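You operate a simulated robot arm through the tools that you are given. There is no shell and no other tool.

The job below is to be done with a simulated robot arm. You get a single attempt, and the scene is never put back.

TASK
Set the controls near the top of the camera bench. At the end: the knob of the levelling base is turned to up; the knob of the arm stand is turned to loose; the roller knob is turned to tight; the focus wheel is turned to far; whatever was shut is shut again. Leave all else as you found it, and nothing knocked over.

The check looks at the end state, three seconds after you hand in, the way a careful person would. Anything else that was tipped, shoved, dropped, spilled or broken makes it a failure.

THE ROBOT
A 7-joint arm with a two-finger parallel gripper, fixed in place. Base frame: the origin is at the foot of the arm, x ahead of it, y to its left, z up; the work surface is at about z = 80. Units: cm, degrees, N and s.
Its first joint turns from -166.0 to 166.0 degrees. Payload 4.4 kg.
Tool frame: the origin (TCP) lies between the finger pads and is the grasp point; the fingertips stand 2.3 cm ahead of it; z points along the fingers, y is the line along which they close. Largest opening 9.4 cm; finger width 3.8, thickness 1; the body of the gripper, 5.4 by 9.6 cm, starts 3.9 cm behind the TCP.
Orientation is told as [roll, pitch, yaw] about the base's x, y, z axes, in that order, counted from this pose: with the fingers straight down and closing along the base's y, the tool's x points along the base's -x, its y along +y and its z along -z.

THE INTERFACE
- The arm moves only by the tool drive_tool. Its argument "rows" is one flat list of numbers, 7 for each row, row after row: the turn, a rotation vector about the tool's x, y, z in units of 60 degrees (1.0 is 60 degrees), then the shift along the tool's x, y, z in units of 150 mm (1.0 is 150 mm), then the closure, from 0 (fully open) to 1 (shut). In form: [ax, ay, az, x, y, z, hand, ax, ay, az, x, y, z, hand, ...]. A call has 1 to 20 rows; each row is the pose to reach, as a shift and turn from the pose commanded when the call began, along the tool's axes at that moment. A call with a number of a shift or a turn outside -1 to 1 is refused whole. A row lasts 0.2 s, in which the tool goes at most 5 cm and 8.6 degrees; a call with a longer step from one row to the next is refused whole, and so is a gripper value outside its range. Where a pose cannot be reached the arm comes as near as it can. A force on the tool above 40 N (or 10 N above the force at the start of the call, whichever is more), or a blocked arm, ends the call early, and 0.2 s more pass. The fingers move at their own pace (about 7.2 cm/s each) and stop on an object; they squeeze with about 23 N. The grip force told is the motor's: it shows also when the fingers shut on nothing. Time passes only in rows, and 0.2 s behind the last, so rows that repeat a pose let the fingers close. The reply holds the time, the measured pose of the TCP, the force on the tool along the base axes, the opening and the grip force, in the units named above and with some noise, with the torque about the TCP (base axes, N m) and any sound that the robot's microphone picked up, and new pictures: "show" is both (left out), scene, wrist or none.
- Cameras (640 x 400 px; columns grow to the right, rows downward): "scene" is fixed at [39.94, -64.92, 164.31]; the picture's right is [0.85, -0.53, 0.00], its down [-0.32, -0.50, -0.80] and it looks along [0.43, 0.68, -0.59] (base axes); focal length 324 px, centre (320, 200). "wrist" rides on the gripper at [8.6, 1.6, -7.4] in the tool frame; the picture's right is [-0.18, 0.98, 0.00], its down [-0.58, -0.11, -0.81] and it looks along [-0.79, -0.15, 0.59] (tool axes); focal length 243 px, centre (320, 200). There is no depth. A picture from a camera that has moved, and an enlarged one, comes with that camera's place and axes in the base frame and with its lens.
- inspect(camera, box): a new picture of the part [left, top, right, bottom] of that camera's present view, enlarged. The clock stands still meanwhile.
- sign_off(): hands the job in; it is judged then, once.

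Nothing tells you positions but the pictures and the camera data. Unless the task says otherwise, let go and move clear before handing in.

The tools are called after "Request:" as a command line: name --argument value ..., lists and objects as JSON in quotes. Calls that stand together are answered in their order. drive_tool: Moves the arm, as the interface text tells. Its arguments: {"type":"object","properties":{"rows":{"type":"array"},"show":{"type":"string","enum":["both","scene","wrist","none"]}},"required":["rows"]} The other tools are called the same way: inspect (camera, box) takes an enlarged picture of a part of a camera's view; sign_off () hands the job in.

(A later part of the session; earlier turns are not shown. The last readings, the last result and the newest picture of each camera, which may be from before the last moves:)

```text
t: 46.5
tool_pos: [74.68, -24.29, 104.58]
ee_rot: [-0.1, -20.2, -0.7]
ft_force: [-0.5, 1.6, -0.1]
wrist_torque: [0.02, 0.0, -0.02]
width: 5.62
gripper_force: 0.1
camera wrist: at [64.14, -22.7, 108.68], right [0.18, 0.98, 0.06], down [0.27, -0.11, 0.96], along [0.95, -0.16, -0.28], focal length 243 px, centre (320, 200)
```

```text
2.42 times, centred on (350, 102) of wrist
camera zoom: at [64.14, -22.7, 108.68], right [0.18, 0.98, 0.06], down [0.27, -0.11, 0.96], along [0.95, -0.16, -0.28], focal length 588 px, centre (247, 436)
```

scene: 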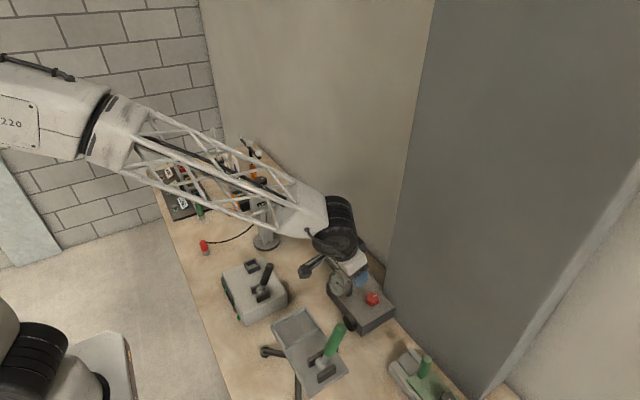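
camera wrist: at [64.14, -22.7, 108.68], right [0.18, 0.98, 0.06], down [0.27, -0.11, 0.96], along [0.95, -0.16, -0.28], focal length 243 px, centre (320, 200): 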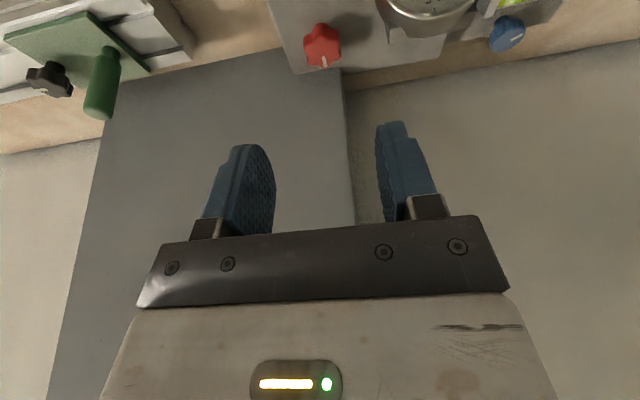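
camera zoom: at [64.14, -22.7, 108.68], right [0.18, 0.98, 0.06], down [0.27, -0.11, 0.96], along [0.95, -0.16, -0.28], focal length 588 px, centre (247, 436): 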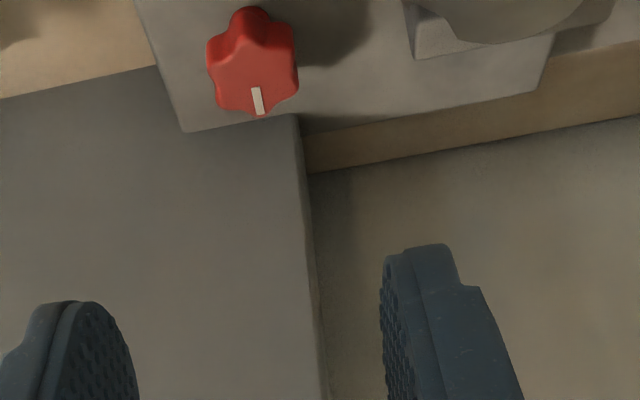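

The tilt gives good clearance. I'll approach the red knob diagonally.

Request:
drive_tool --rows '[0, 0, 0, -0.08, -0.007, 0.21, 0.4, 0, 0, 0, -0.17, -0.014, 0.42, 0.4, 0, 0, 0, -0.253, -0.02, 0.631, 0.4]' --show "both"

Request:
inspect --camera "wrist" --box '[220, 20, 420, 145]'

Request:
inspect --camera "scene" --box '[310, 200, 430, 330]'

```text
t: 47.3
tool_pos: [81.37, -24.61, 97.1]
ee_rot: [0.0, -20.2, -0.7]
ft_force: [0.1, -1.0, 0.6]
wrist_torque: [-0.03, 0.03, -0.02]
width: 5.65
gripper_force: 0.1
camera wrist: at [70.98, -23.03, 101.17], right [0.18, 0.98, 0.06], down [0.27, -0.11, 0.96], along [0.95, -0.16, -0.28], focal length 243 px, centre (320, 200)
```

scene: 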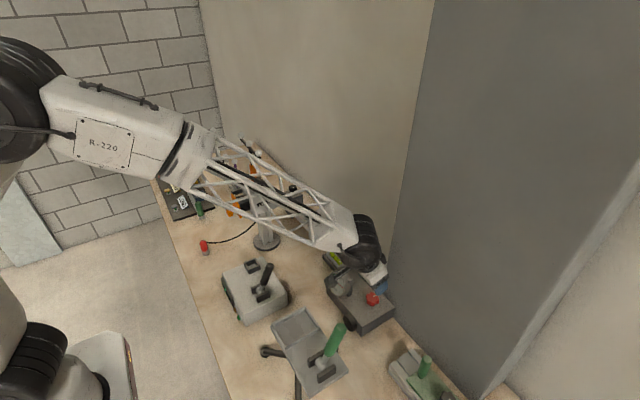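
wrist: 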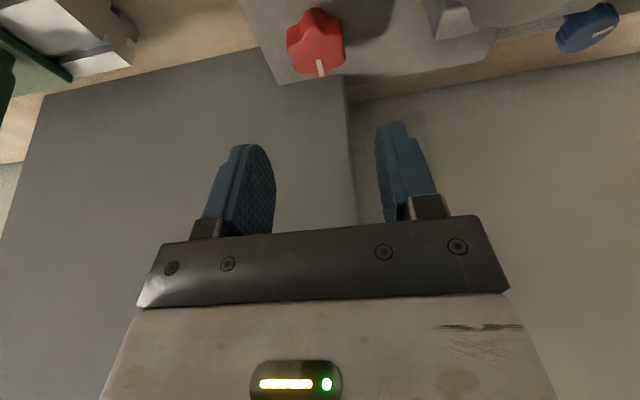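

```text
3.20 times, centred on (320, 82) of wrist
camera zoom: at [70.98, -23.03, 101.17], right [0.18, 0.98, 0.06], down [0.27, -0.11, 0.96], along [0.95, -0.16, -0.28], focal length 776 px, centre (320, 576)
```

zoom: 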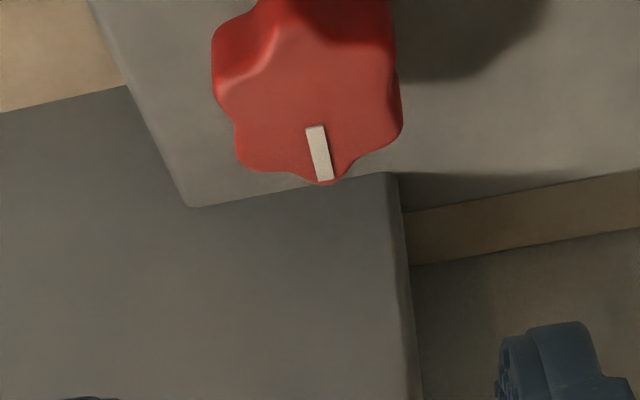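

```text
3.08 times, centred on (370, 265) of scene
camera zoom: at [39.94, -64.92, 164.31], right [0.85, -0.53, 0.0], down [-0.32, -0.5, -0.8], along [0.43, 0.68, -0.59], focal length 996 px, centre (166, 0)
```

zoom: 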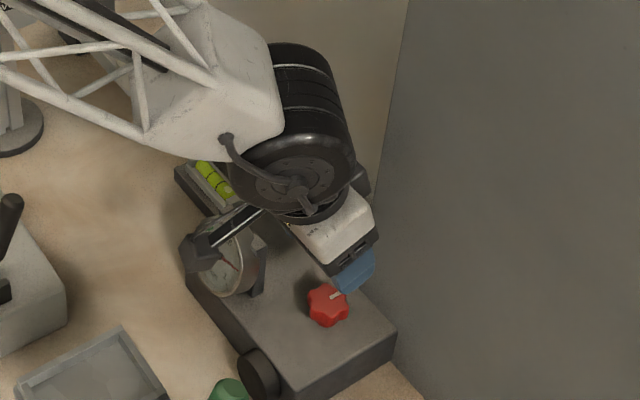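

The knob lines up below the fingers. I'll lower to just above it and check again.

Request:
drive_tool --rows '[0, 0, 0, 0.03, -0.003, 0.2, 0.4, 0, 0, 0, 0.064, -0.003, 0.41, 0.4]' --show "wrist"

Request:
inspect --camera "wrist" --box '[220, 60, 460, 210]'

Request:
inspect --camera "scene" --box '[310, 240, 430, 330]'

```text
t: 47.9
tool_pos: [82.71, -24.71, 90.92]
ee_rot: [0.1, -20.2, -0.8]
ft_force: [0.4, 0.2, 0.0]
wrist_torque: [-0.01, 0.04, -0.01]
width: 5.65
gripper_force: 0.0
camera wrist: at [72.19, -23.12, 95.0], right [0.18, 0.98, 0.06], down [0.27, -0.11, 0.96], along [0.95, -0.16, -0.28], focal length 243 px, centre (320, 200)
```

wrist: 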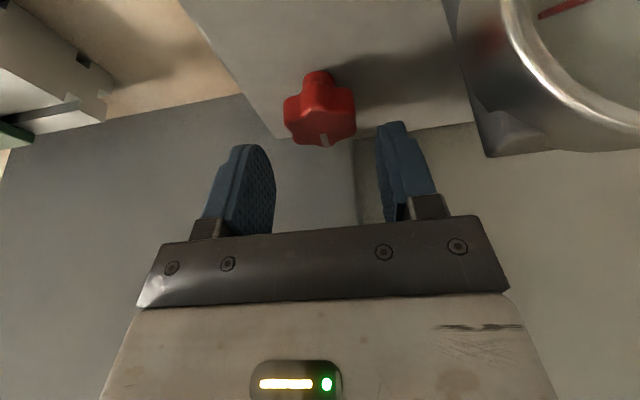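

```text
2.67 times, centred on (340, 135) of wrist
camera zoom: at [72.19, -23.12, 95.0], right [0.18, 0.98, 0.06], down [0.27, -0.11, 0.96], along [0.95, -0.16, -0.28], focal length 647 px, centre (267, 373)
```

zoom: 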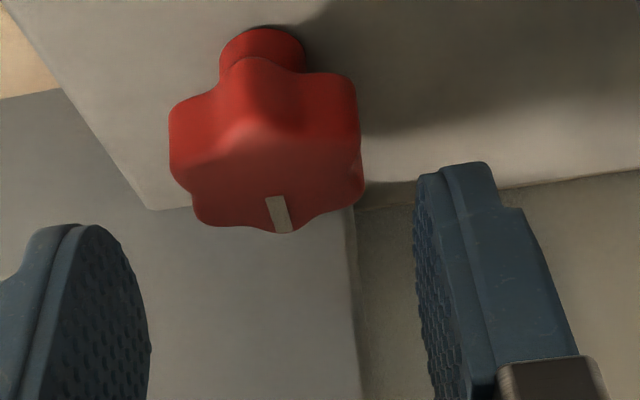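

```text
4.44 times, centred on (370, 285) of scene
camera zoom: at [39.94, -64.92, 164.31], right [0.85, -0.53, 0.0], down [-0.32, -0.5, -0.8], along [0.43, 0.68, -0.59], focal length 1439 px, centre (98, -178)
```

zoom: 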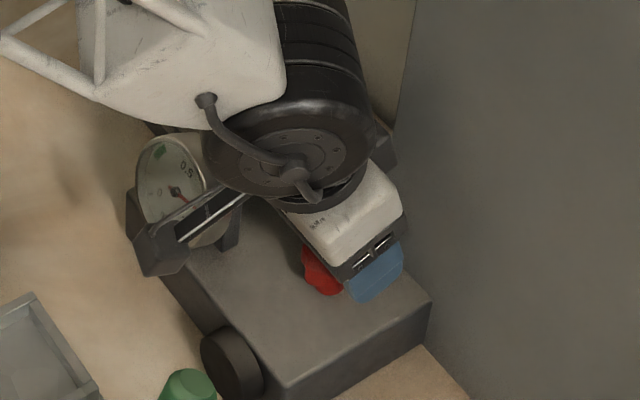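

The knob is centred between the fingers with its top at about z = 88.3. I'll lower to grip height and close.

Request:
drive_tool --rows '[0, 0, 0, 0.027, 0.003, 0.074, 0.4, 0, 0, 0, 0.0536, 0.003, 0.147, 0.4, 0, 0, 0, 0.0536, 0.003, 0.147, 0.5, 0, 0, 0, 0.0536, 0.003, 0.147, 0.56]' --show "wrist"

Request:
inspect --camera "wrist" --box '[220, 100, 420, 225]'

```text
t: 48.9
tool_pos: [82.88, -24.62, 88.65]
ee_rot: [0.0, -20.2, -0.7]
ft_force: [0.6, 4.1, 2.2]
wrist_torque: [0.11, -0.01, -0.01]
width: 4.3
gripper_force: 2.4
camera wrist: at [72.18, -23.04, 92.68], right [0.18, 0.98, 0.06], down [0.27, -0.11, 0.96], along [0.95, -0.16, -0.28], focal length 243 px, centre (320, 200)
```

wrist: 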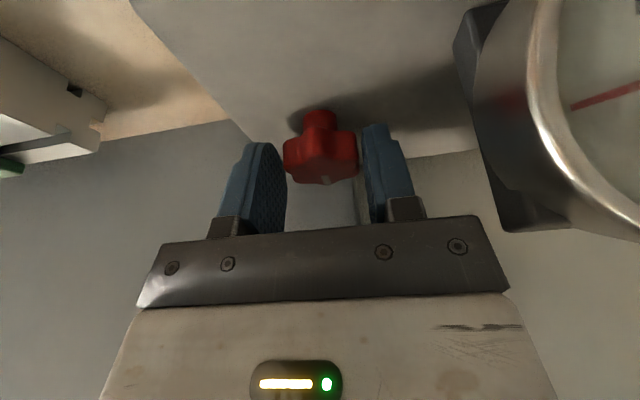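

```text
3.20 times, centred on (320, 162) of wrist
camera zoom: at [72.18, -23.04, 92.68], right [0.18, 0.98, 0.06], down [0.27, -0.11, 0.96], along [0.95, -0.16, -0.28], focal length 776 px, centre (320, 320)
```

zoom: 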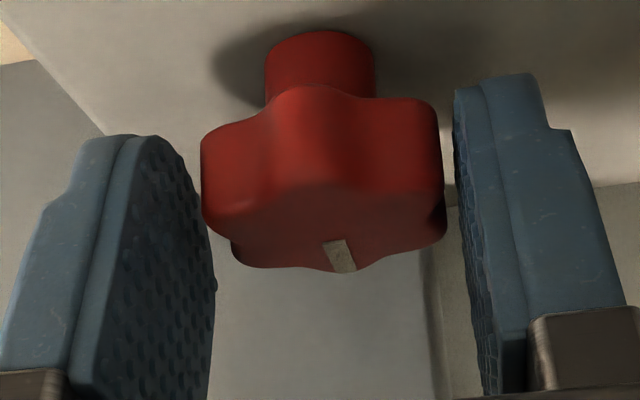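

The fingers straddle the knob evenly. I'll close fully on it.

Request:
drive_tool --rows '[0, 0, 0, 0, 0, 0, 0.6, 0, 0, 0, 0, 0, 0, 0.65, 0, 0, 0, 0, 0, 0, 0.65]' --show "wrist"

```text
t: 49.7
tool_pos: [82.68, -24.54, 88.63]
ee_rot: [0.1, -20.1, -0.7]
ft_force: [2.1, 22.4, 4.8]
wrist_torque: [0.46, 0.19, -0.01]
width: 4.25
gripper_force: 10.7
camera wrist: at [72.18, -23.01, 92.68], right [0.18, 0.98, 0.06], down [0.27, -0.11, 0.96], along [0.95, -0.16, -0.28], focal length 243 px, centre (320, 200)
```

wrist: 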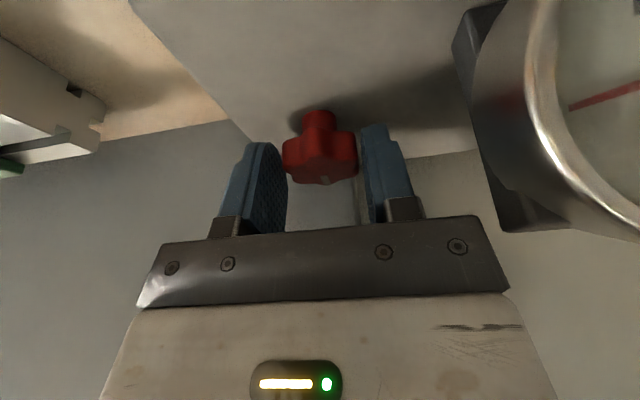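

The right finger touches first, so the knob is a little to +y. I'll shift slightly that way and close again.

Request:
drive_tool --rows '[0, 0, 0, 0, 0.006, 0, 0.65, 0, 0, 0, 0, 0.006, 0, 0.65, 0, 0, 0, 0, 0.006, 0, 0.65]' --show "none"

```text
t: 50.5
tool_pos: [82.76, -24.56, 88.76]
ee_rot: [-0.1, -20.1, -0.7]
ft_force: [1.8, 19.4, 4.3]
wrist_torque: [0.45, -0.04, 0.01]
width: 4.15
gripper_force: 9.9
```

Still one-sided, so I'll shift a bit more.

Request:
drive_tool --rows '[0, 0, 0, 0, 0.005, 0, 0.65, 0, 0, 0, 0, 0.01, 0, 0.65, 0, 0, 0, 0, 0.01, 0, 0.65]' --show "wrist"

Request:
inspect --camera "wrist" --box '[220, 100, 420, 225]'

```text
t: 51.3
tool_pos: [82.74, -24.48, 88.65]
ee_rot: [0.0, -20.2, -0.7]
ft_force: [5.7, 8.6, 2.2]
wrist_torque: [0.15, -0.1, -0.05]
width: 3.94
gripper_force: 45.0
camera wrist: at [72.18, -22.88, 92.67], right [0.18, 0.98, 0.06], down [0.27, -0.11, 0.96], along [0.95, -0.16, -0.28], focal length 243 px, centre (320, 200)
```

wrist: 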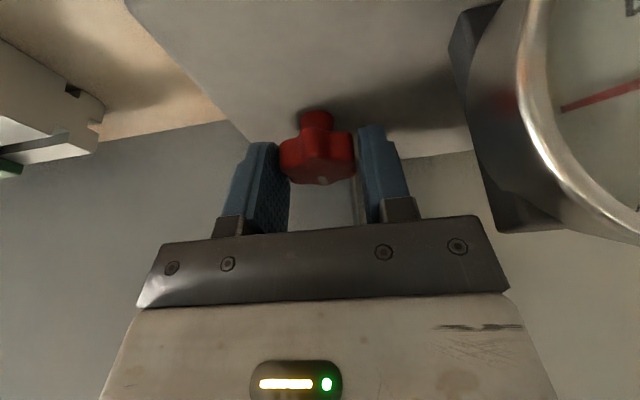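

```text
3.20 times, centred on (320, 162) of wrist
camera zoom: at [72.18, -22.88, 92.67], right [0.18, 0.98, 0.06], down [0.27, -0.11, 0.96], along [0.95, -0.16, -0.28], focal length 776 px, centre (320, 320)
```

zoom: 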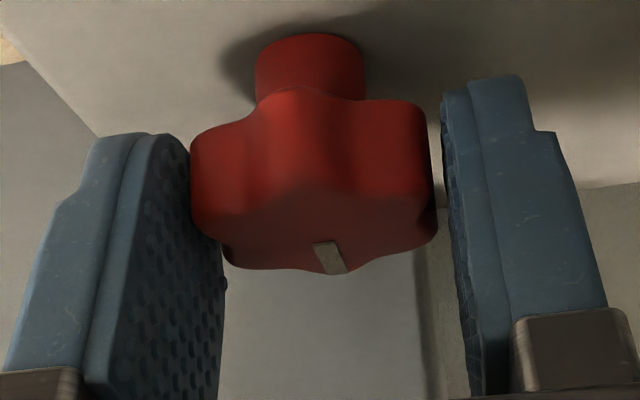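

Firm grip now. I'll make a small clockwise turn of 10° about the vertical to see the gauge's response.

Request:
drive_tool --rows '[0.019, 0, 0.052, 0, 0.001, 0, 0.65, 0.038, 0, 0.104, 0, 0.002, 0, 0.65, 0.057, 0, 0.157, 0, 0.003, 0, 0.65, 0.057, 0, 0.157, 0, 0.003, 0, 0.65]' --show "wrist"

Request:
inspect --camera "scene" --box '[320, 250, 400, 300]'

```text
t: 52.3
tool_pos: [82.65, -24.49, 88.63]
ee_rot: [0.2, -20.1, -10.7]
ft_force: [-2.0, -15.2, 3.8]
wrist_torque: [3.01, -0.59, 2.94]
width: 3.98
gripper_force: 44.4
camera wrist: at [72.63, -21.01, 92.69], right [0.35, 0.93, 0.06], down [0.24, -0.16, 0.96], along [0.9, -0.32, -0.28], focal length 243 px, centre (320, 200)
```

wrist: 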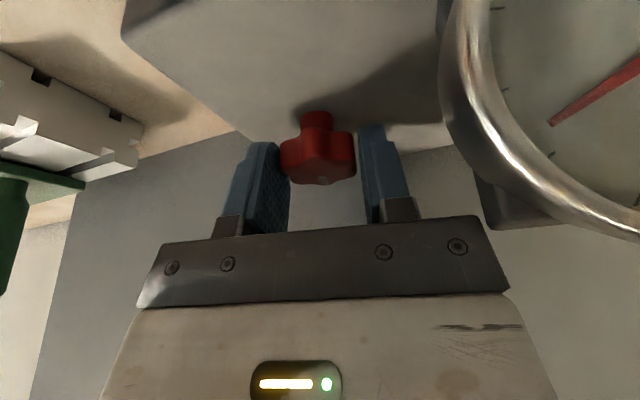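

```text
8.00 times, centred on (360, 275) of scene
camera zoom: at [39.94, -64.92, 164.31], right [0.85, -0.53, 0.0], down [-0.32, -0.5, -0.8], along [0.43, 0.68, -0.59], focal length 2590 px, centre (0, -400)
```

zoom: 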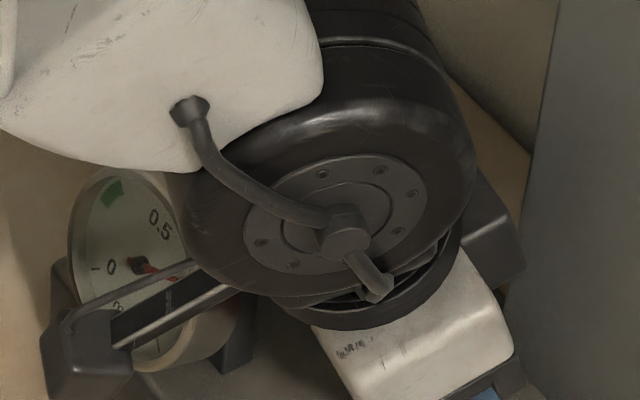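

The torque jumped to 3 N·m. That could be the gripper body touching the gauge housing or the knob at its stop. I'll turn straight back to yaw 0 and examine.

Request:
drive_tool --rows '[-0.019, 0, -0.052, 0, 0, 0, 0.65, -0.038, 0, -0.104, 0, 0, 0, 0.65, -0.057, 0, -0.157, 0, -0.001, 0, 0.65, -0.057, 0, -0.157, 0, -0.001, 0, 0.65]' --show "wrist"

Request:
inspect --camera "scene" --box '[320, 250, 400, 300]'

Request:
inspect --camera "wrist" --box '[400, 60, 640, 250]'

```text
t: 53.3
tool_pos: [82.8, -24.49, 88.78]
ee_rot: [0.1, -20.1, -0.7]
ft_force: [-8.1, -26.7, 3.4]
wrist_torque: [-0.42, 0.2, -0.64]
width: 3.96
gripper_force: 45.3
camera wrist: at [72.16, -22.87, 92.67], right [0.18, 0.98, 0.06], down [0.27, -0.11, 0.96], along [0.95, -0.16, -0.28], focal length 243 px, centre (320, 200)
```

wrist: 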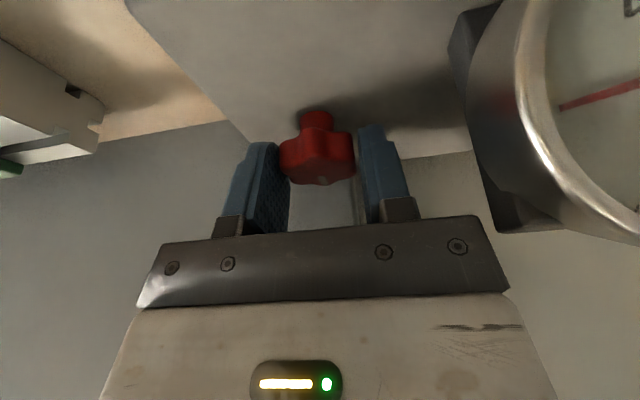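

```text
8.00 times, centred on (360, 275) of scene
camera zoom: at [39.94, -64.92, 164.31], right [0.85, -0.53, 0.0], down [-0.32, -0.5, -0.8], along [0.43, 0.68, -0.59], focal length 2590 px, centre (0, -400)
```

zoom: 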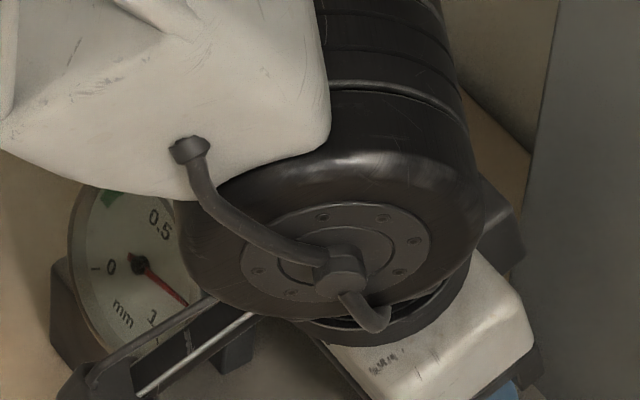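

```text
2.11 times, centred on (520, 155) of wrist
camera zoom: at [72.16, -22.87, 92.67], right [0.18, 0.98, 0.06], down [0.27, -0.11, 0.96], along [0.95, -0.16, -0.28], focal length 511 px, centre (-101, 295)
```

zoom: 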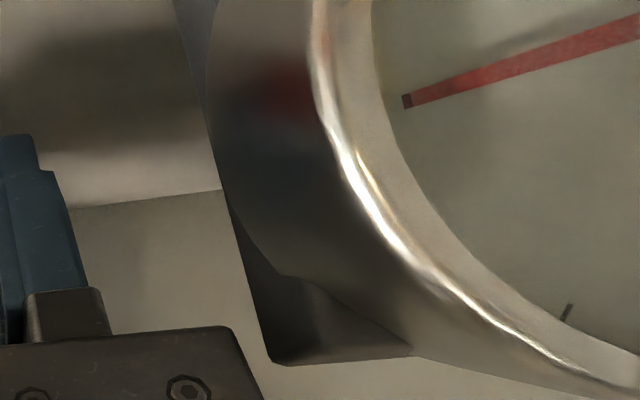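

The gripper body's corner is close to the gauge's foot at negative yaw, so the torque may have come from that. I'll test the other direction by 8° to see whether the knob is free or stopped there.

Request:
drive_tool --rows '[0, 0, 0, 0, -0.004, 0, 0.65, -0.015, 0, -0.042, 0, -0.004, 0, 0.65, -0.03, 0, -0.084, 0, -0.004, 0, 0.65, -0.045, 0, -0.125, 0, -0.004, 0, 0.65, -0.045, 0, -0.125, 0, -0.004, 0, 0.65]' --show "wrist"

```text
t: 54.5
tool_pos: [82.69, -24.49, 88.58]
ee_rot: [0.0, -20.1, 7.2]
ft_force: [-1.1, -17.3, -2.8]
wrist_torque: [-0.3, 0.1, -0.07]
width: 4.08
gripper_force: 9.0
camera wrist: at [72.02, -24.35, 92.61], right [0.05, 1.0, 0.06], down [0.28, -0.07, 0.96], along [0.96, -0.03, -0.28], focal length 243 px, centre (320, 200)
```

wrist: 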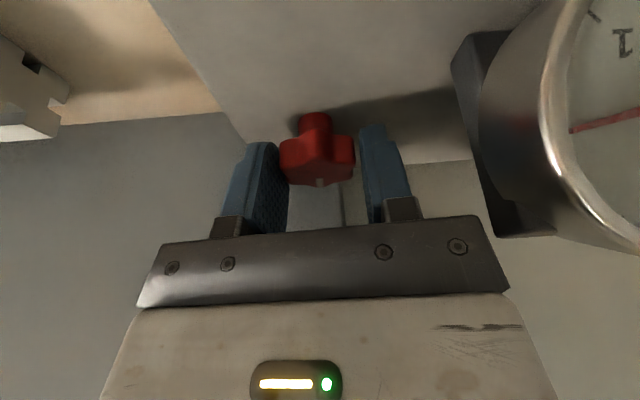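

Request:
inspect --camera "wrist" --box '[220, 100, 420, 225]'

Request:
inspect --camera "scene" --box '[320, 250, 400, 300]'

```text
3.20 times, centred on (320, 162) of wrist
camera zoom: at [72.02, -24.35, 92.61], right [0.05, 1.0, 0.06], down [0.28, -0.07, 0.96], along [0.96, -0.03, -0.28], focal length 776 px, centre (320, 320)
```

zoom: 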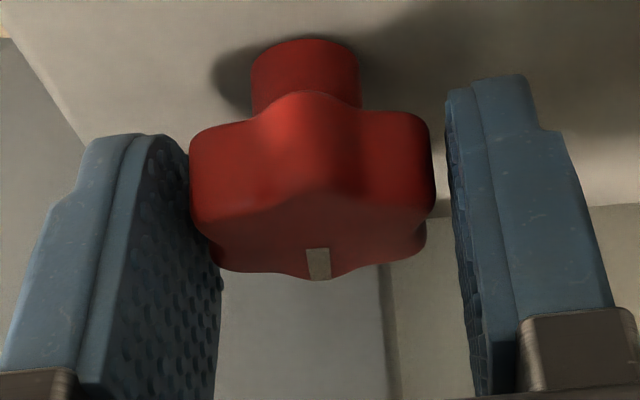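

```text
8.00 times, centred on (360, 275) of scene
camera zoom: at [39.94, -64.92, 164.31], right [0.85, -0.53, 0.0], down [-0.32, -0.5, -0.8], along [0.43, 0.68, -0.59], focal length 2590 px, centre (0, -400)
```

zoom: 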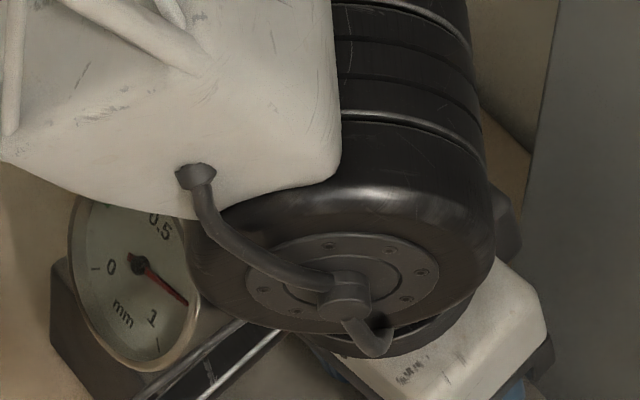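

The knob didn't follow in the counterclockwise direction, so clockwise is likely the free direction, with the earlier torque caused by touching the gauge. I'll open, swing the gripper to yaw +45°, and take clockwise strokes from there.

Request:
drive_tool --rows '[0, 0, 0, 0, -0.004, 0, 0.4, -0.043, 0, -0.119, 0, -0.004, 0, 0.4, -0.087, 0, -0.238, 0, -0.004, 0, 0.4, -0.13, 0, -0.357, 0, -0.004, 0, 0.4, -0.173, 0, -0.476, 0, -0.004, 0, 0.4, -0.217, 0, -0.595, 0, -0.004, 0, 0.4]' --show "both"

Request:
inspect --camera "wrist" --box '[220, 100, 420, 225]'

Request:
inspect --camera "scene" --box '[310, 200, 430, 330]'

```text
t: 55.9
tool_pos: [82.73, -24.48, 88.71]
ee_rot: [-0.1, -20.0, 45.4]
ft_force: [-0.1, -0.7, -0.3]
wrist_torque: [-0.02, -0.01, 0.0]
width: 5.68
gripper_force: 0.1
camera wrist: at [74.21, -31.1, 92.72], right [-0.58, 0.81, 0.06], down [0.27, 0.12, 0.96], along [0.77, 0.57, -0.28], focal length 243 px, centre (320, 200)
```

scene: 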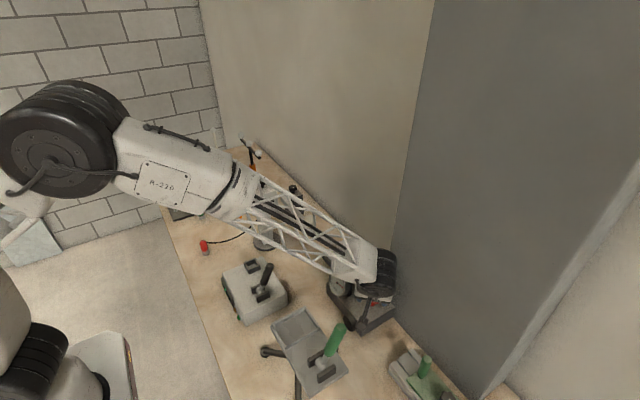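
wrist: 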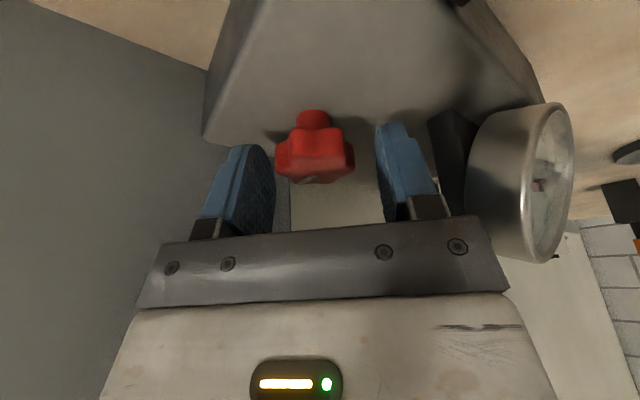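

```text
3.20 times, centred on (320, 162) of wrist
camera zoom: at [74.21, -31.1, 92.72], right [-0.58, 0.81, 0.06], down [0.27, 0.12, 0.96], along [0.77, 0.57, -0.28], focal length 776 px, centre (320, 320)
```

zoom: 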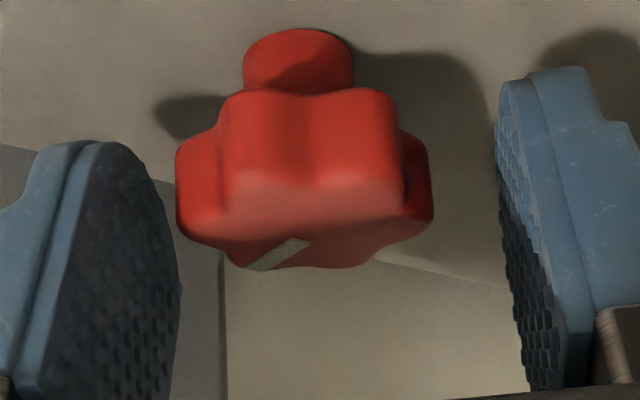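

```text
3.08 times, centred on (370, 265) of scene
camera zoom: at [39.94, -64.92, 164.31], right [0.85, -0.53, 0.0], down [-0.32, -0.5, -0.8], along [0.43, 0.68, -0.59], focal length 996 px, centre (166, 0)
```

zoom: 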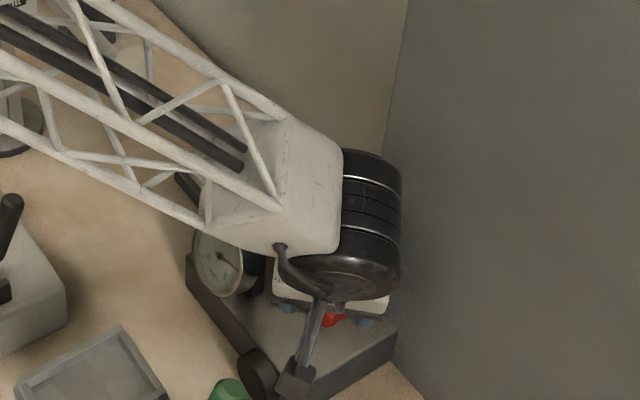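

Now at yaw +45° with clear space. The knob sits about 0.2 cm off to one side, so I'll centre, close, then stroke clockwise back toward yaw 0.

Request:
drive_tool --rows '[0, 0, 0, 0, -0.007, 0, 0.4, 0, 0, 0, 0, -0.014, 0, 0.45, 0, 0, 0, 0, -0.014, 0, 0.55, 0, 0, 0, 0, -0.014, 0, 0.62, 0, 0, 0, 0, -0.014, 0, 0.65, 0, 0, 0, 0, -0.014, 0, 0.65]' --show "wrist"

Request:
inspect --camera "wrist" --box '[220, 100, 420, 225]'

```text
t: 57.3
tool_pos: [82.75, -24.71, 88.67]
ee_rot: [0.0, -20.1, 45.3]
ft_force: [-14.7, 9.1, 4.2]
wrist_torque: [0.28, 0.32, 0.04]
width: 3.93
gripper_force: 44.8
camera wrist: at [74.32, -31.22, 92.68], right [-0.58, 0.81, 0.06], down [0.27, 0.11, 0.96], along [0.77, 0.57, -0.28], focal length 243 px, centre (320, 200)
```

wrist: 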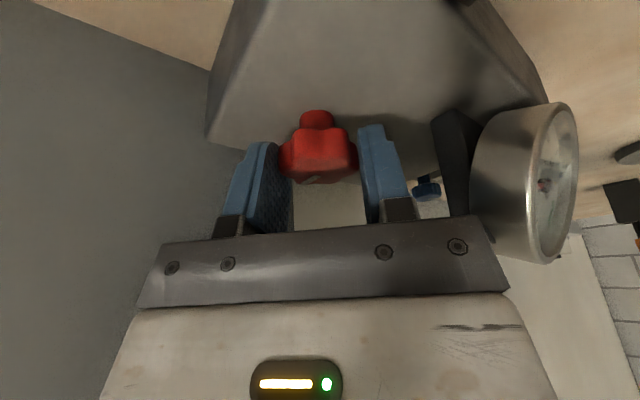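

```text
3.20 times, centred on (320, 162) of wrist
camera zoom: at [74.32, -31.22, 92.68], right [-0.58, 0.81, 0.06], down [0.27, 0.11, 0.96], along [0.77, 0.57, -0.28], focal length 776 px, centre (320, 320)
```

zoom: 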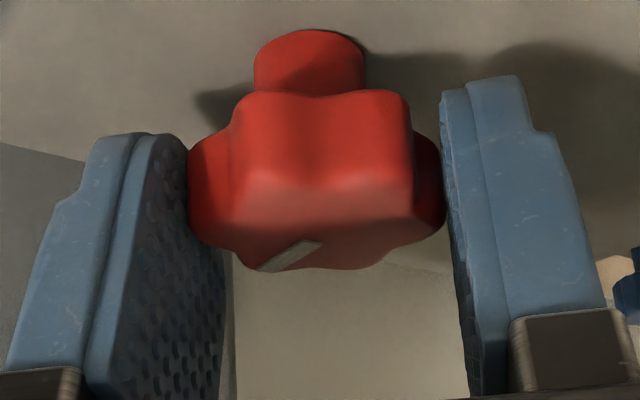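

Firm grip. I'll turn clockwise 20° first and read the forces and gauge.

Request:
drive_tool --rows '[0.0285, 0, 0.0784, 0, 0.002, 0, 0.65, 0.057, 0, 0.157, 0, 0.002, 0, 0.65, 0.0855, 0, 0.235, 0, 0.002, 0, 0.65, 0.114, 0, 0.3135, 0, 0.002, 0, 0.65]' --show "wrist"

Request:
inspect --camera "wrist" --box '[220, 100, 420, 225]'

Request:
inspect --camera "scene" --box '[320, 250, 400, 300]'

```text
t: 58.3
tool_pos: [82.84, -24.56, 88.48]
ee_rot: [0.0, -20.1, 25.2]
ft_force: [-15.6, 24.9, 2.6]
wrist_torque: [0.57, 0.44, 0.08]
width: 3.92
gripper_force: 44.8
camera wrist: at [72.59, -27.8, 92.68], right [-0.26, 0.96, 0.06], down [0.29, 0.02, 0.96], along [0.92, 0.27, -0.28], focal length 243 px, centre (320, 200)
```

wrist: 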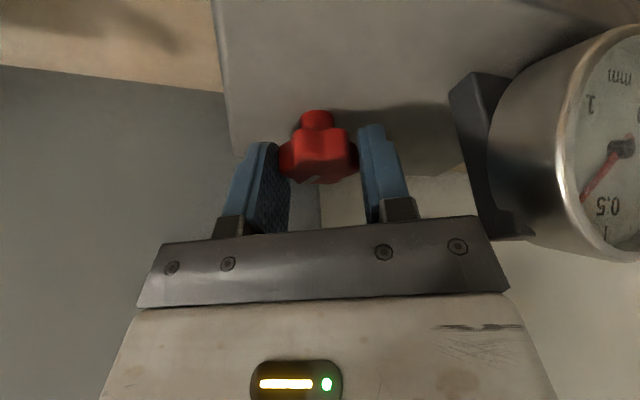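

```text
3.20 times, centred on (320, 162) of wrist
camera zoom: at [72.59, -27.8, 92.68], right [-0.26, 0.96, 0.06], down [0.29, 0.02, 0.96], along [0.92, 0.27, -0.28], focal length 776 px, centre (320, 320)
```

zoom: 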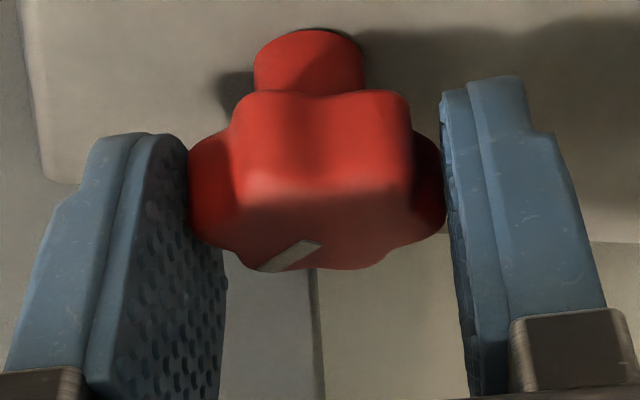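

```text
8.00 times, centred on (360, 275) of scene
camera zoom: at [39.94, -64.92, 164.31], right [0.85, -0.53, 0.0], down [-0.32, -0.5, -0.8], along [0.43, 0.68, -0.59], focal length 2590 px, centre (0, -400)
```

zoom: 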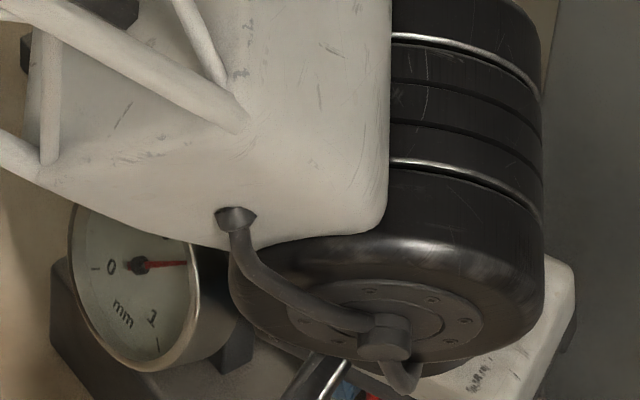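

The knob turns freely clockwise and the needle is dropping toward 0.5, so clockwise closes the gap. I'll continue the stroke.

Request:
drive_tool --rows '[0, 0, 0, 0, 0.005, 0, 0.65, 0.0285, 0, 0.0784, 0, 0.005, 0, 0.65, 0.057, 0, 0.157, 0, 0.006, 0, 0.65, 0.0855, 0, 0.235, 0, 0.006, 0, 0.65, 0.114, 0, 0.3135, 0, 0.006, 0, 0.65, 0.125, 0, 0.345, 0, 0.006, 0, 0.65]' --show "wrist"

Request:
inspect --camera "scene" --box '[320, 250, 400, 300]'

```text
t: 59.7
tool_pos: [82.76, -24.36, 88.53]
ee_rot: [0.2, -20.0, 3.2]
ft_force: [-12.1, 22.8, 0.9]
wrist_torque: [0.69, 0.37, 0.05]
width: 3.92
gripper_force: 45.2
camera wrist: at [72.17, -23.63, 92.68], right [0.12, 0.99, 0.06], down [0.27, -0.09, 0.96], along [0.95, -0.09, -0.28], focal length 243 px, centre (320, 200)
```

wrist: 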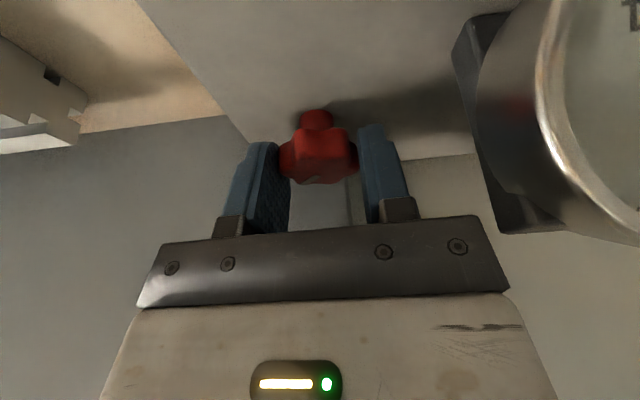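

```text
8.00 times, centred on (360, 275) of scene
camera zoom: at [39.94, -64.92, 164.31], right [0.85, -0.53, 0.0], down [-0.32, -0.5, -0.8], along [0.43, 0.68, -0.59], focal length 2590 px, centre (0, -400)
```

zoom: 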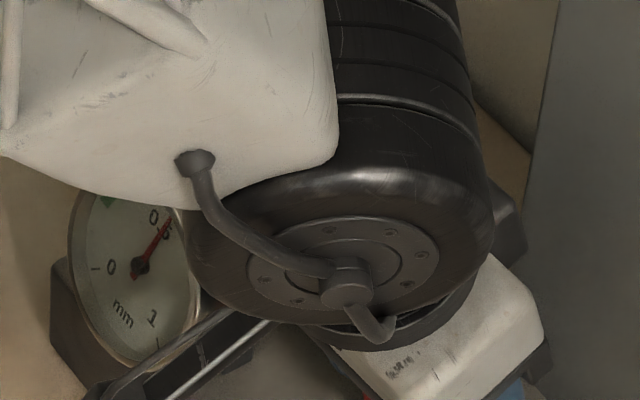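

The needle has reached about 0.5 after 42°. I'll release, swing back to +45° and take another stroke.

Request:
drive_tool --rows '[0, 0, 0, 0, 0, 0, 0.5, 0, 0, 0, 0, 0, 0, 0.42, -0.048, 0, -0.13, 0, 0, 0, 0.42, -0.096, 0, -0.26, 0, 0, 0, 0.42, -0.144, 0, -0.395, 0, 0, 0, 0.42, -0.192, 0, -0.527, 0, 0, 0, 0.42, -0.239, 0, -0.658, 0, 0, 0, 0.42]' --show "none"

Request:
inspect --camera "wrist" --box '[220, 100, 420, 225]'

Request:
inspect --camera "scene" --box '[320, 250, 400, 300]'

```text
t: 61.3
tool_pos: [82.77, -24.52, 88.69]
ee_rot: [0.0, -20.2, 45.3]
ft_force: [0.0, 0.5, -0.2]
wrist_torque: [0.04, 0.0, 0.0]
width: 5.43
gripper_force: 0.1
```

```text
3.20 times, centred on (320, 162) of wrist
camera zoom: at [74.27, -31.11, 92.67], right [-0.58, 0.81, 0.06], down [0.27, 0.11, 0.96], along [0.77, 0.57, -0.28], focal length 776 px, centre (320, 320)
```

zoom: 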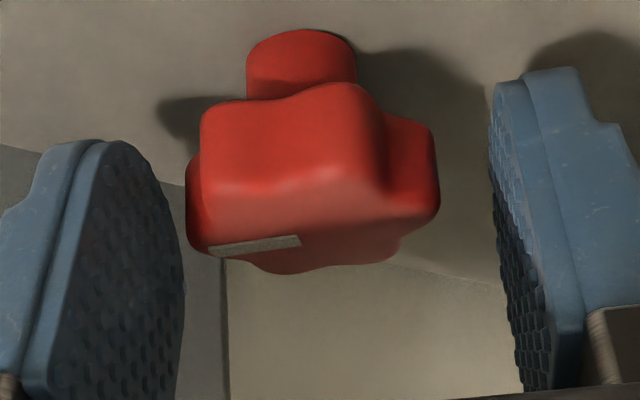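

```text
8.00 times, centred on (360, 275) of scene
camera zoom: at [39.94, -64.92, 164.31], right [0.85, -0.53, 0.0], down [-0.32, -0.5, -0.8], along [0.43, 0.68, -0.59], focal length 2590 px, centre (0, -400)
```

zoom: 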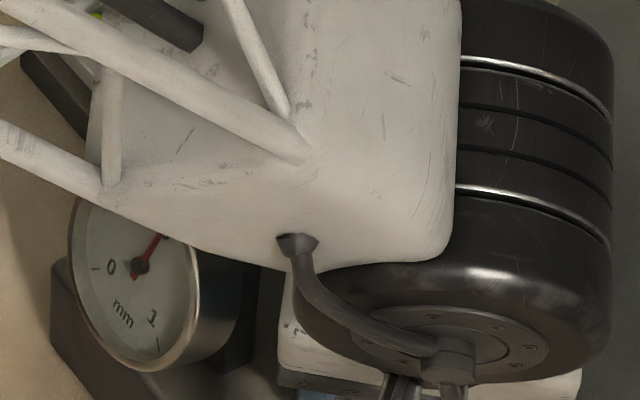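

I'll centre on my improved estimate of the knob axis, about (83.1, -24.3), grip, and stroke again.

Request:
drive_tool --rows '[0, 0, 0, -0.0219, -0.004, 0.008, 0.42, 0, 0, 0, -0.0219, -0.004, 0.008, 0.5, 0, 0, 0, -0.0219, -0.004, 0.008, 0.6, 0, 0, 0, -0.0219, -0.004, 0.008, 0.65, 0, 0, 0, -0.0219, -0.004, 0.008, 0.65]' --show "none"

```text
t: 62.5
tool_pos: [83.08, -24.25, 88.86]
ee_rot: [-0.2, -20.2, 45.3]
ft_force: [1.3, -0.6, -1.6]
wrist_torque: [0.04, -0.11, 0.01]
width: 3.97
gripper_force: 44.9
```

Perfectly centred grip with near-zero force. I'll make the full clockwise stroke.

Request:
drive_tool --rows '[0.0285, 0, 0.0784, 0, 0, 0, 0.65, 0.057, 0, 0.157, 0, 0, 0, 0.65, 0.0855, 0, 0.235, 0, 0, 0, 0.65, 0.114, 0, 0.3135, 0, 0, 0, 0.65, 0.1425, 0, 0.392, 0, 0, 0, 0.65, 0.171, 0, 0.47, 0, 0, 0, 0.65, 0.1995, 0, 0.549, 0, 0, 0, 0.65, 0.228, 0, 0.627, 0, 0, 0, 0.65, 0.2451, 0, 0.674, 0, 0, 0, 0.65]' --show "wrist"

Request:
inspect --camera "scene" --box '[320, 250, 400, 300]'

```text
t: 63.9
tool_pos: [83.07, -24.53, 88.62]
ee_rot: [0.0, -20.2, 16.2]
ft_force: [8.8, -10.2, -6.1]
wrist_torque: [-0.15, -0.45, 0.05]
width: 3.94
gripper_force: 45.4
stopped in row 7: the force on the tool passed its limit at 42 N (the readings are from after the stop); the commanded pose is now the measured one
camera wrist: at [72.55, -25.99, 92.7], right [-0.11, 0.99, 0.06], down [0.29, -0.03, 0.96], along [0.95, 0.12, -0.28], focal length 243 px, centre (320, 200)
```

wrist: 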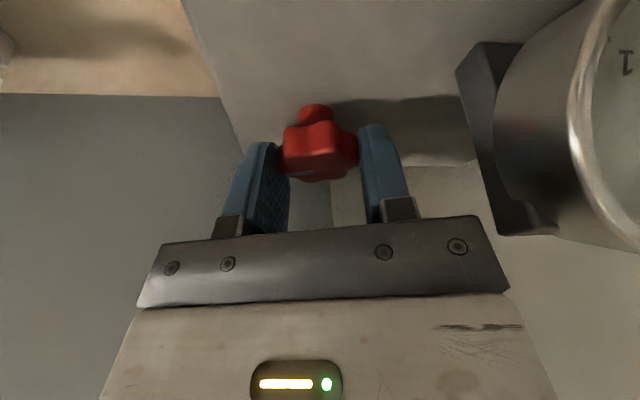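

```text
8.00 times, centred on (360, 275) of scene
camera zoom: at [39.94, -64.92, 164.31], right [0.85, -0.53, 0.0], down [-0.32, -0.5, -0.8], along [0.43, 0.68, -0.59], focal length 2590 px, centre (0, -400)
```

zoom: 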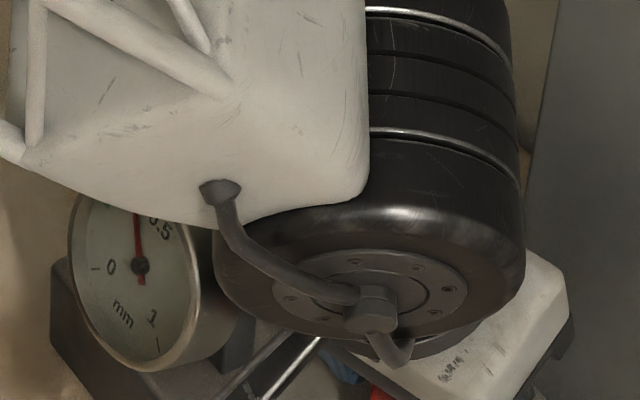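

The side force rose because my axis estimate was off. The vision estimate of about (82.8, -24.65) fits better. I'll continue the stroke while moving the tool along the matching arc.

Request:
drive_tool --rows '[0, 0, 0, -0.0004, -0.003, 0, 0.65, 0.0228, 0, 0.0627, -0.0007, -0.0047, 0.0002, 0.65, 0.0456, 0, 0.1254, -0.001, -0.0064, 0.0003, 0.65, 0.0684, 0, 0.188, -0.0013, -0.0081, 0.0004, 0.65, 0.085, 0, 0.235, -0.0016, -0.0098, 0.0006, 0.65]' --show "none"

Request:
inspect --camera "scene" --box '[320, 250, 400, 300]'

```text
t: 65.1
tool_pos: [83.05, -24.59, 88.57]
ee_rot: [0.1, -20.2, 1.2]
ft_force: [-11.8, 12.7, 5.1]
wrist_torque: [0.47, 0.08, -0.01]
width: 3.93
gripper_force: 45.3
```

```text
8.00 times, centred on (360, 275) of scene
camera zoom: at [39.94, -64.92, 164.31], right [0.85, -0.53, 0.0], down [-0.32, -0.5, -0.8], along [0.43, 0.68, -0.59], focal length 2590 px, centre (0, -400)
```

zoom: 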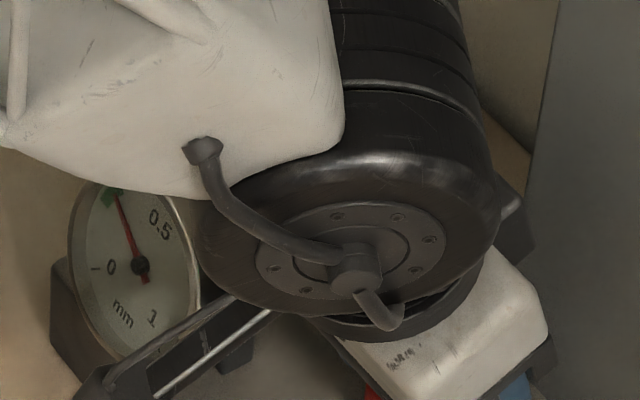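

After 86° the needle is at the edge of the green zone. I'll release, swing back, recentre on (82.8, -24.64), and continue.

Request:
drive_tool --rows '[0, 0, 0, 0, 0, 0, 0.5, 0, 0, 0, 0, 0, 0, 0.42, -0.042, 0, -0.115, 0, 0, 0, 0.42, -0.084, 0, -0.23, 0, 0, 0, 0.42, -0.126, 0, -0.345, 0, 0, 0, 0.42, -0.167, 0, -0.46, 0, 0, 0, 0.42, -0.209, 0, -0.574, 0, 0, 0, 0.42, -0.251, 0, -0.689, 0, 0, 0, 0.42, -0.251, 0, -0.689, 0, 0, 0, 0.42]' --show "none"

Request:
inspect --camera "wrist" --box '[220, 100, 420, 225]'

Request:
inspect --camera "scene" --box '[320, 250, 400, 300]'

```text
t: 67.1
tool_pos: [83.26, -24.59, 88.78]
ee_rot: [-0.2, -20.2, 45.3]
ft_force: [0.9, 0.2, 0.1]
wrist_torque: [0.01, 0.02, 0.0]
width: 5.46
gripper_force: 0.0
```

```text
3.20 times, centred on (320, 162) of wrist
camera zoom: at [74.64, -31.13, 92.73], right [-0.58, 0.81, 0.06], down [0.26, 0.11, 0.96], along [0.77, 0.57, -0.28], focal length 776 px, centre (320, 320)
```

zoom: 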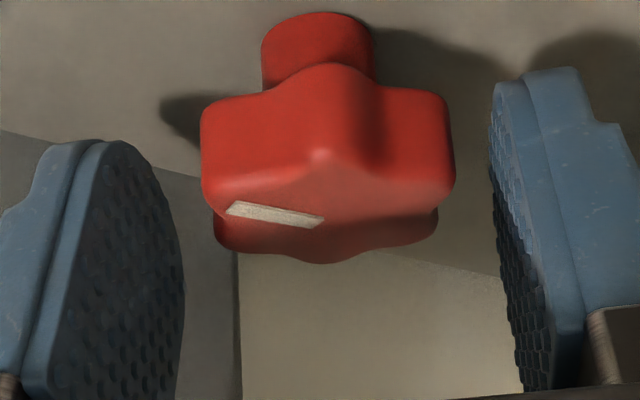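

```text
8.00 times, centred on (360, 275) of scene
camera zoom: at [39.94, -64.92, 164.31], right [0.85, -0.53, 0.0], down [-0.32, -0.5, -0.8], along [0.43, 0.68, -0.59], focal length 2590 px, centre (0, -400)
```

zoom: 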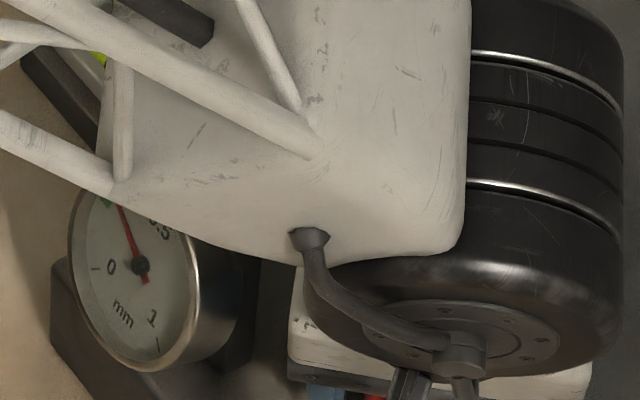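

I'll recentre using both vision and the contact readings, then grip again.

Request:
drive_tool --rows '[0, 0, 0, 0.0226, 0.0207, -0.0082, 0.42, 0, 0, 0, 0.0226, 0.0207, -0.0082, 0.5, 0, 0, 0, 0.0226, 0.0207, -0.0082, 0.6, 0, 0, 0, 0.0226, 0.0207, -0.0082, 0.65, 0, 0, 0, 0.0226, 0.0207, -0.0082, 0.65]' --show "none"

```text
t: 68.3
tool_pos: [82.7, -24.65, 88.79]
ee_rot: [-0.1, -20.2, 45.2]
ft_force: [11.4, -15.0, -3.5]
wrist_torque: [-0.22, -0.17, -0.09]
width: 4.13
gripper_force: 9.4
```

Slightly one-sided, so I'll shift back by 0.1 cm to even the grip.

Request:
drive_tool --rows '[0, 0, 0, 0, -0.0067, 0, 0.65, 0, 0, 0, 0, -0.0067, 0, 0.65, 0, 0, 0, 0, -0.0067, 0, 0.65]' --show "none"

```text
t: 69.1
tool_pos: [82.8, -24.74, 88.72]
ee_rot: [-0.1, -20.2, 45.2]
ft_force: [1.6, -10.0, 6.0]
wrist_torque: [-0.13, 0.02, -0.02]
width: 3.94
gripper_force: 44.3
```

Even grip. Now the clockwise stroke, in two parts.

Request:
drive_tool --rows '[0.0285, 0, 0.0784, 0, -0.001, 0, 0.65, 0.057, 0, 0.157, 0, -0.002, 0, 0.65, 0.0855, 0, 0.235, 0, -0.002, 0, 0.65, 0.114, 0, 0.3135, 0, -0.002, 0, 0.65]' --show "none"

Request:
inspect --camera "scene" --box '[320, 250, 400, 300]'

```text
t: 70.1
tool_pos: [82.76, -24.51, 88.62]
ee_rot: [0.0, -20.2, 25.1]
ft_force: [-24.4, 22.6, 20.3]
wrist_torque: [0.68, 0.74, 0.11]
width: 3.94
gripper_force: 44.9
```

```text
8.00 times, centred on (360, 275) of scene
camera zoom: at [39.94, -64.92, 164.31], right [0.85, -0.53, 0.0], down [-0.32, -0.5, -0.8], along [0.43, 0.68, -0.59], focal length 2590 px, centre (0, -400)
```

zoom: 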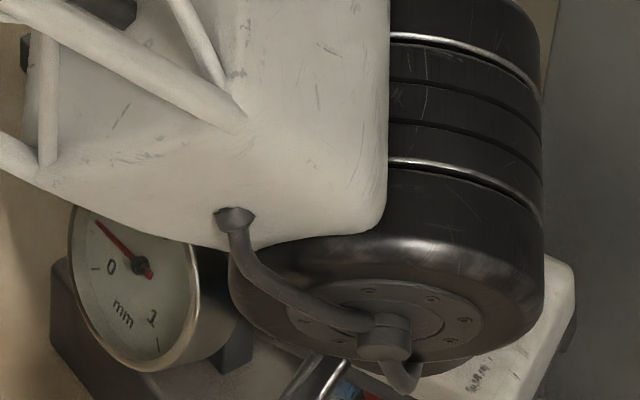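

The needle has passed the green zone and is heading toward 0, with no stop yet. I'll ease the side force and continue to look for the end stop.

Request:
drive_tool --rows '[0, 0, 0, 0.002, 0.0091, -0.0057, 0.65, 0.0285, 0, 0.0784, 0.002, 0.0091, -0.0057, 0.65, 0.057, 0, 0.157, 0.002, 0.0091, -0.0057, 0.65, 0.0855, 0, 0.235, 0.002, 0.0091, -0.0057, 0.65, 0.114, 0, 0.3135, 0.002, 0.0091, -0.0057, 0.65]' --show "none"

Request:
inspect --camera "scene" --box '[320, 250, 400, 300]'

```text
t: 71.3
tool_pos: [82.7, -24.53, 88.71]
ee_rot: [0.2, -20.1, 5.0]
ft_force: [25.9, 18.5, -11.8]
wrist_torque: [0.27, -0.25, 0.07]
width: 3.91
gripper_force: 45.4
```

```text
8.00 times, centred on (360, 275) of scene
camera zoom: at [39.94, -64.92, 164.31], right [0.85, -0.53, 0.0], down [-0.32, -0.5, -0.8], along [0.43, 0.68, -0.59], focal length 2590 px, centre (0, -400)
```

zoom: 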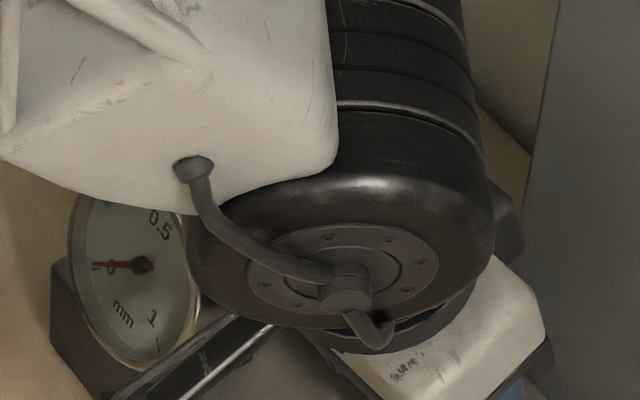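

The needle now reads about 0 after ~126°, and there's still no stop torque. I'll regrip once more to see whether the knob goes further.

Request:
drive_tool --rows '[0, 0, 0, 0, 0, 0, 0.5, 0, 0, 0, 0, 0, 0, 0.42, -0.042, 0, -0.115, 0, 0, 0, 0.42, -0.084, 0, -0.23, 0, 0, 0, 0.42, -0.126, 0, -0.345, 0, 0, 0, 0.42, -0.167, 0, -0.46, 0, 0, 0, 0.42, -0.209, 0, -0.574, 0, 0, 0, 0.42, -0.229, 0, -0.63, 0, 0, 0, 0.42, -0.229, 0, -0.63, 0, 0, 0, 0.42]' --show "none"

Request:
inspect --camera "wrist" --box '[220, 100, 420, 225]'

Request:
inspect --camera "scene" --box '[320, 250, 400, 300]'

```text
t: 73.3
tool_pos: [82.56, -24.67, 88.84]
ee_rot: [-0.1, -20.1, 45.5]
ft_force: [0.6, 0.1, 0.2]
wrist_torque: [-0.01, -0.01, 0.02]
width: 5.46
gripper_force: 0.1
```

```text
3.20 times, centred on (320, 162) of wrist
camera zoom: at [74.14, -31.17, 92.78], right [-0.58, 0.81, 0.06], down [0.26, 0.12, 0.96], along [0.77, 0.57, -0.28], focal length 776 px, centre (320, 320)
```

zoom: 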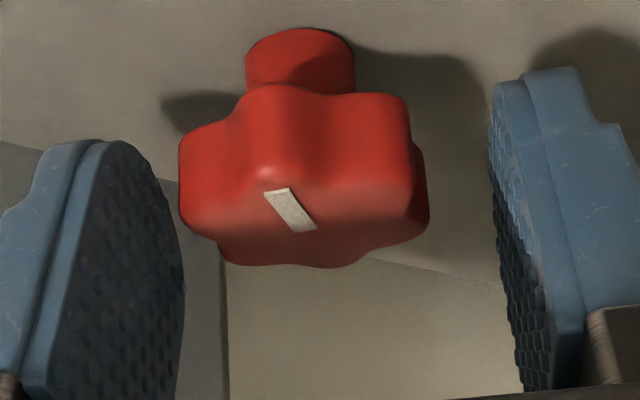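

```text
8.00 times, centred on (360, 275) of scene
camera zoom: at [39.94, -64.92, 164.31], right [0.85, -0.53, 0.0], down [-0.32, -0.5, -0.8], along [0.43, 0.68, -0.59], focal length 2590 px, centre (0, -400)
```

zoom: 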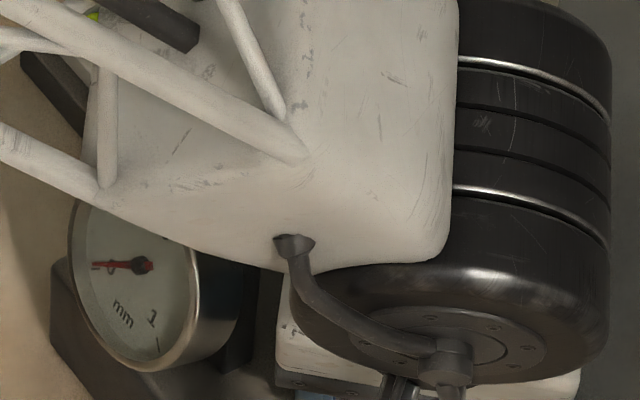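

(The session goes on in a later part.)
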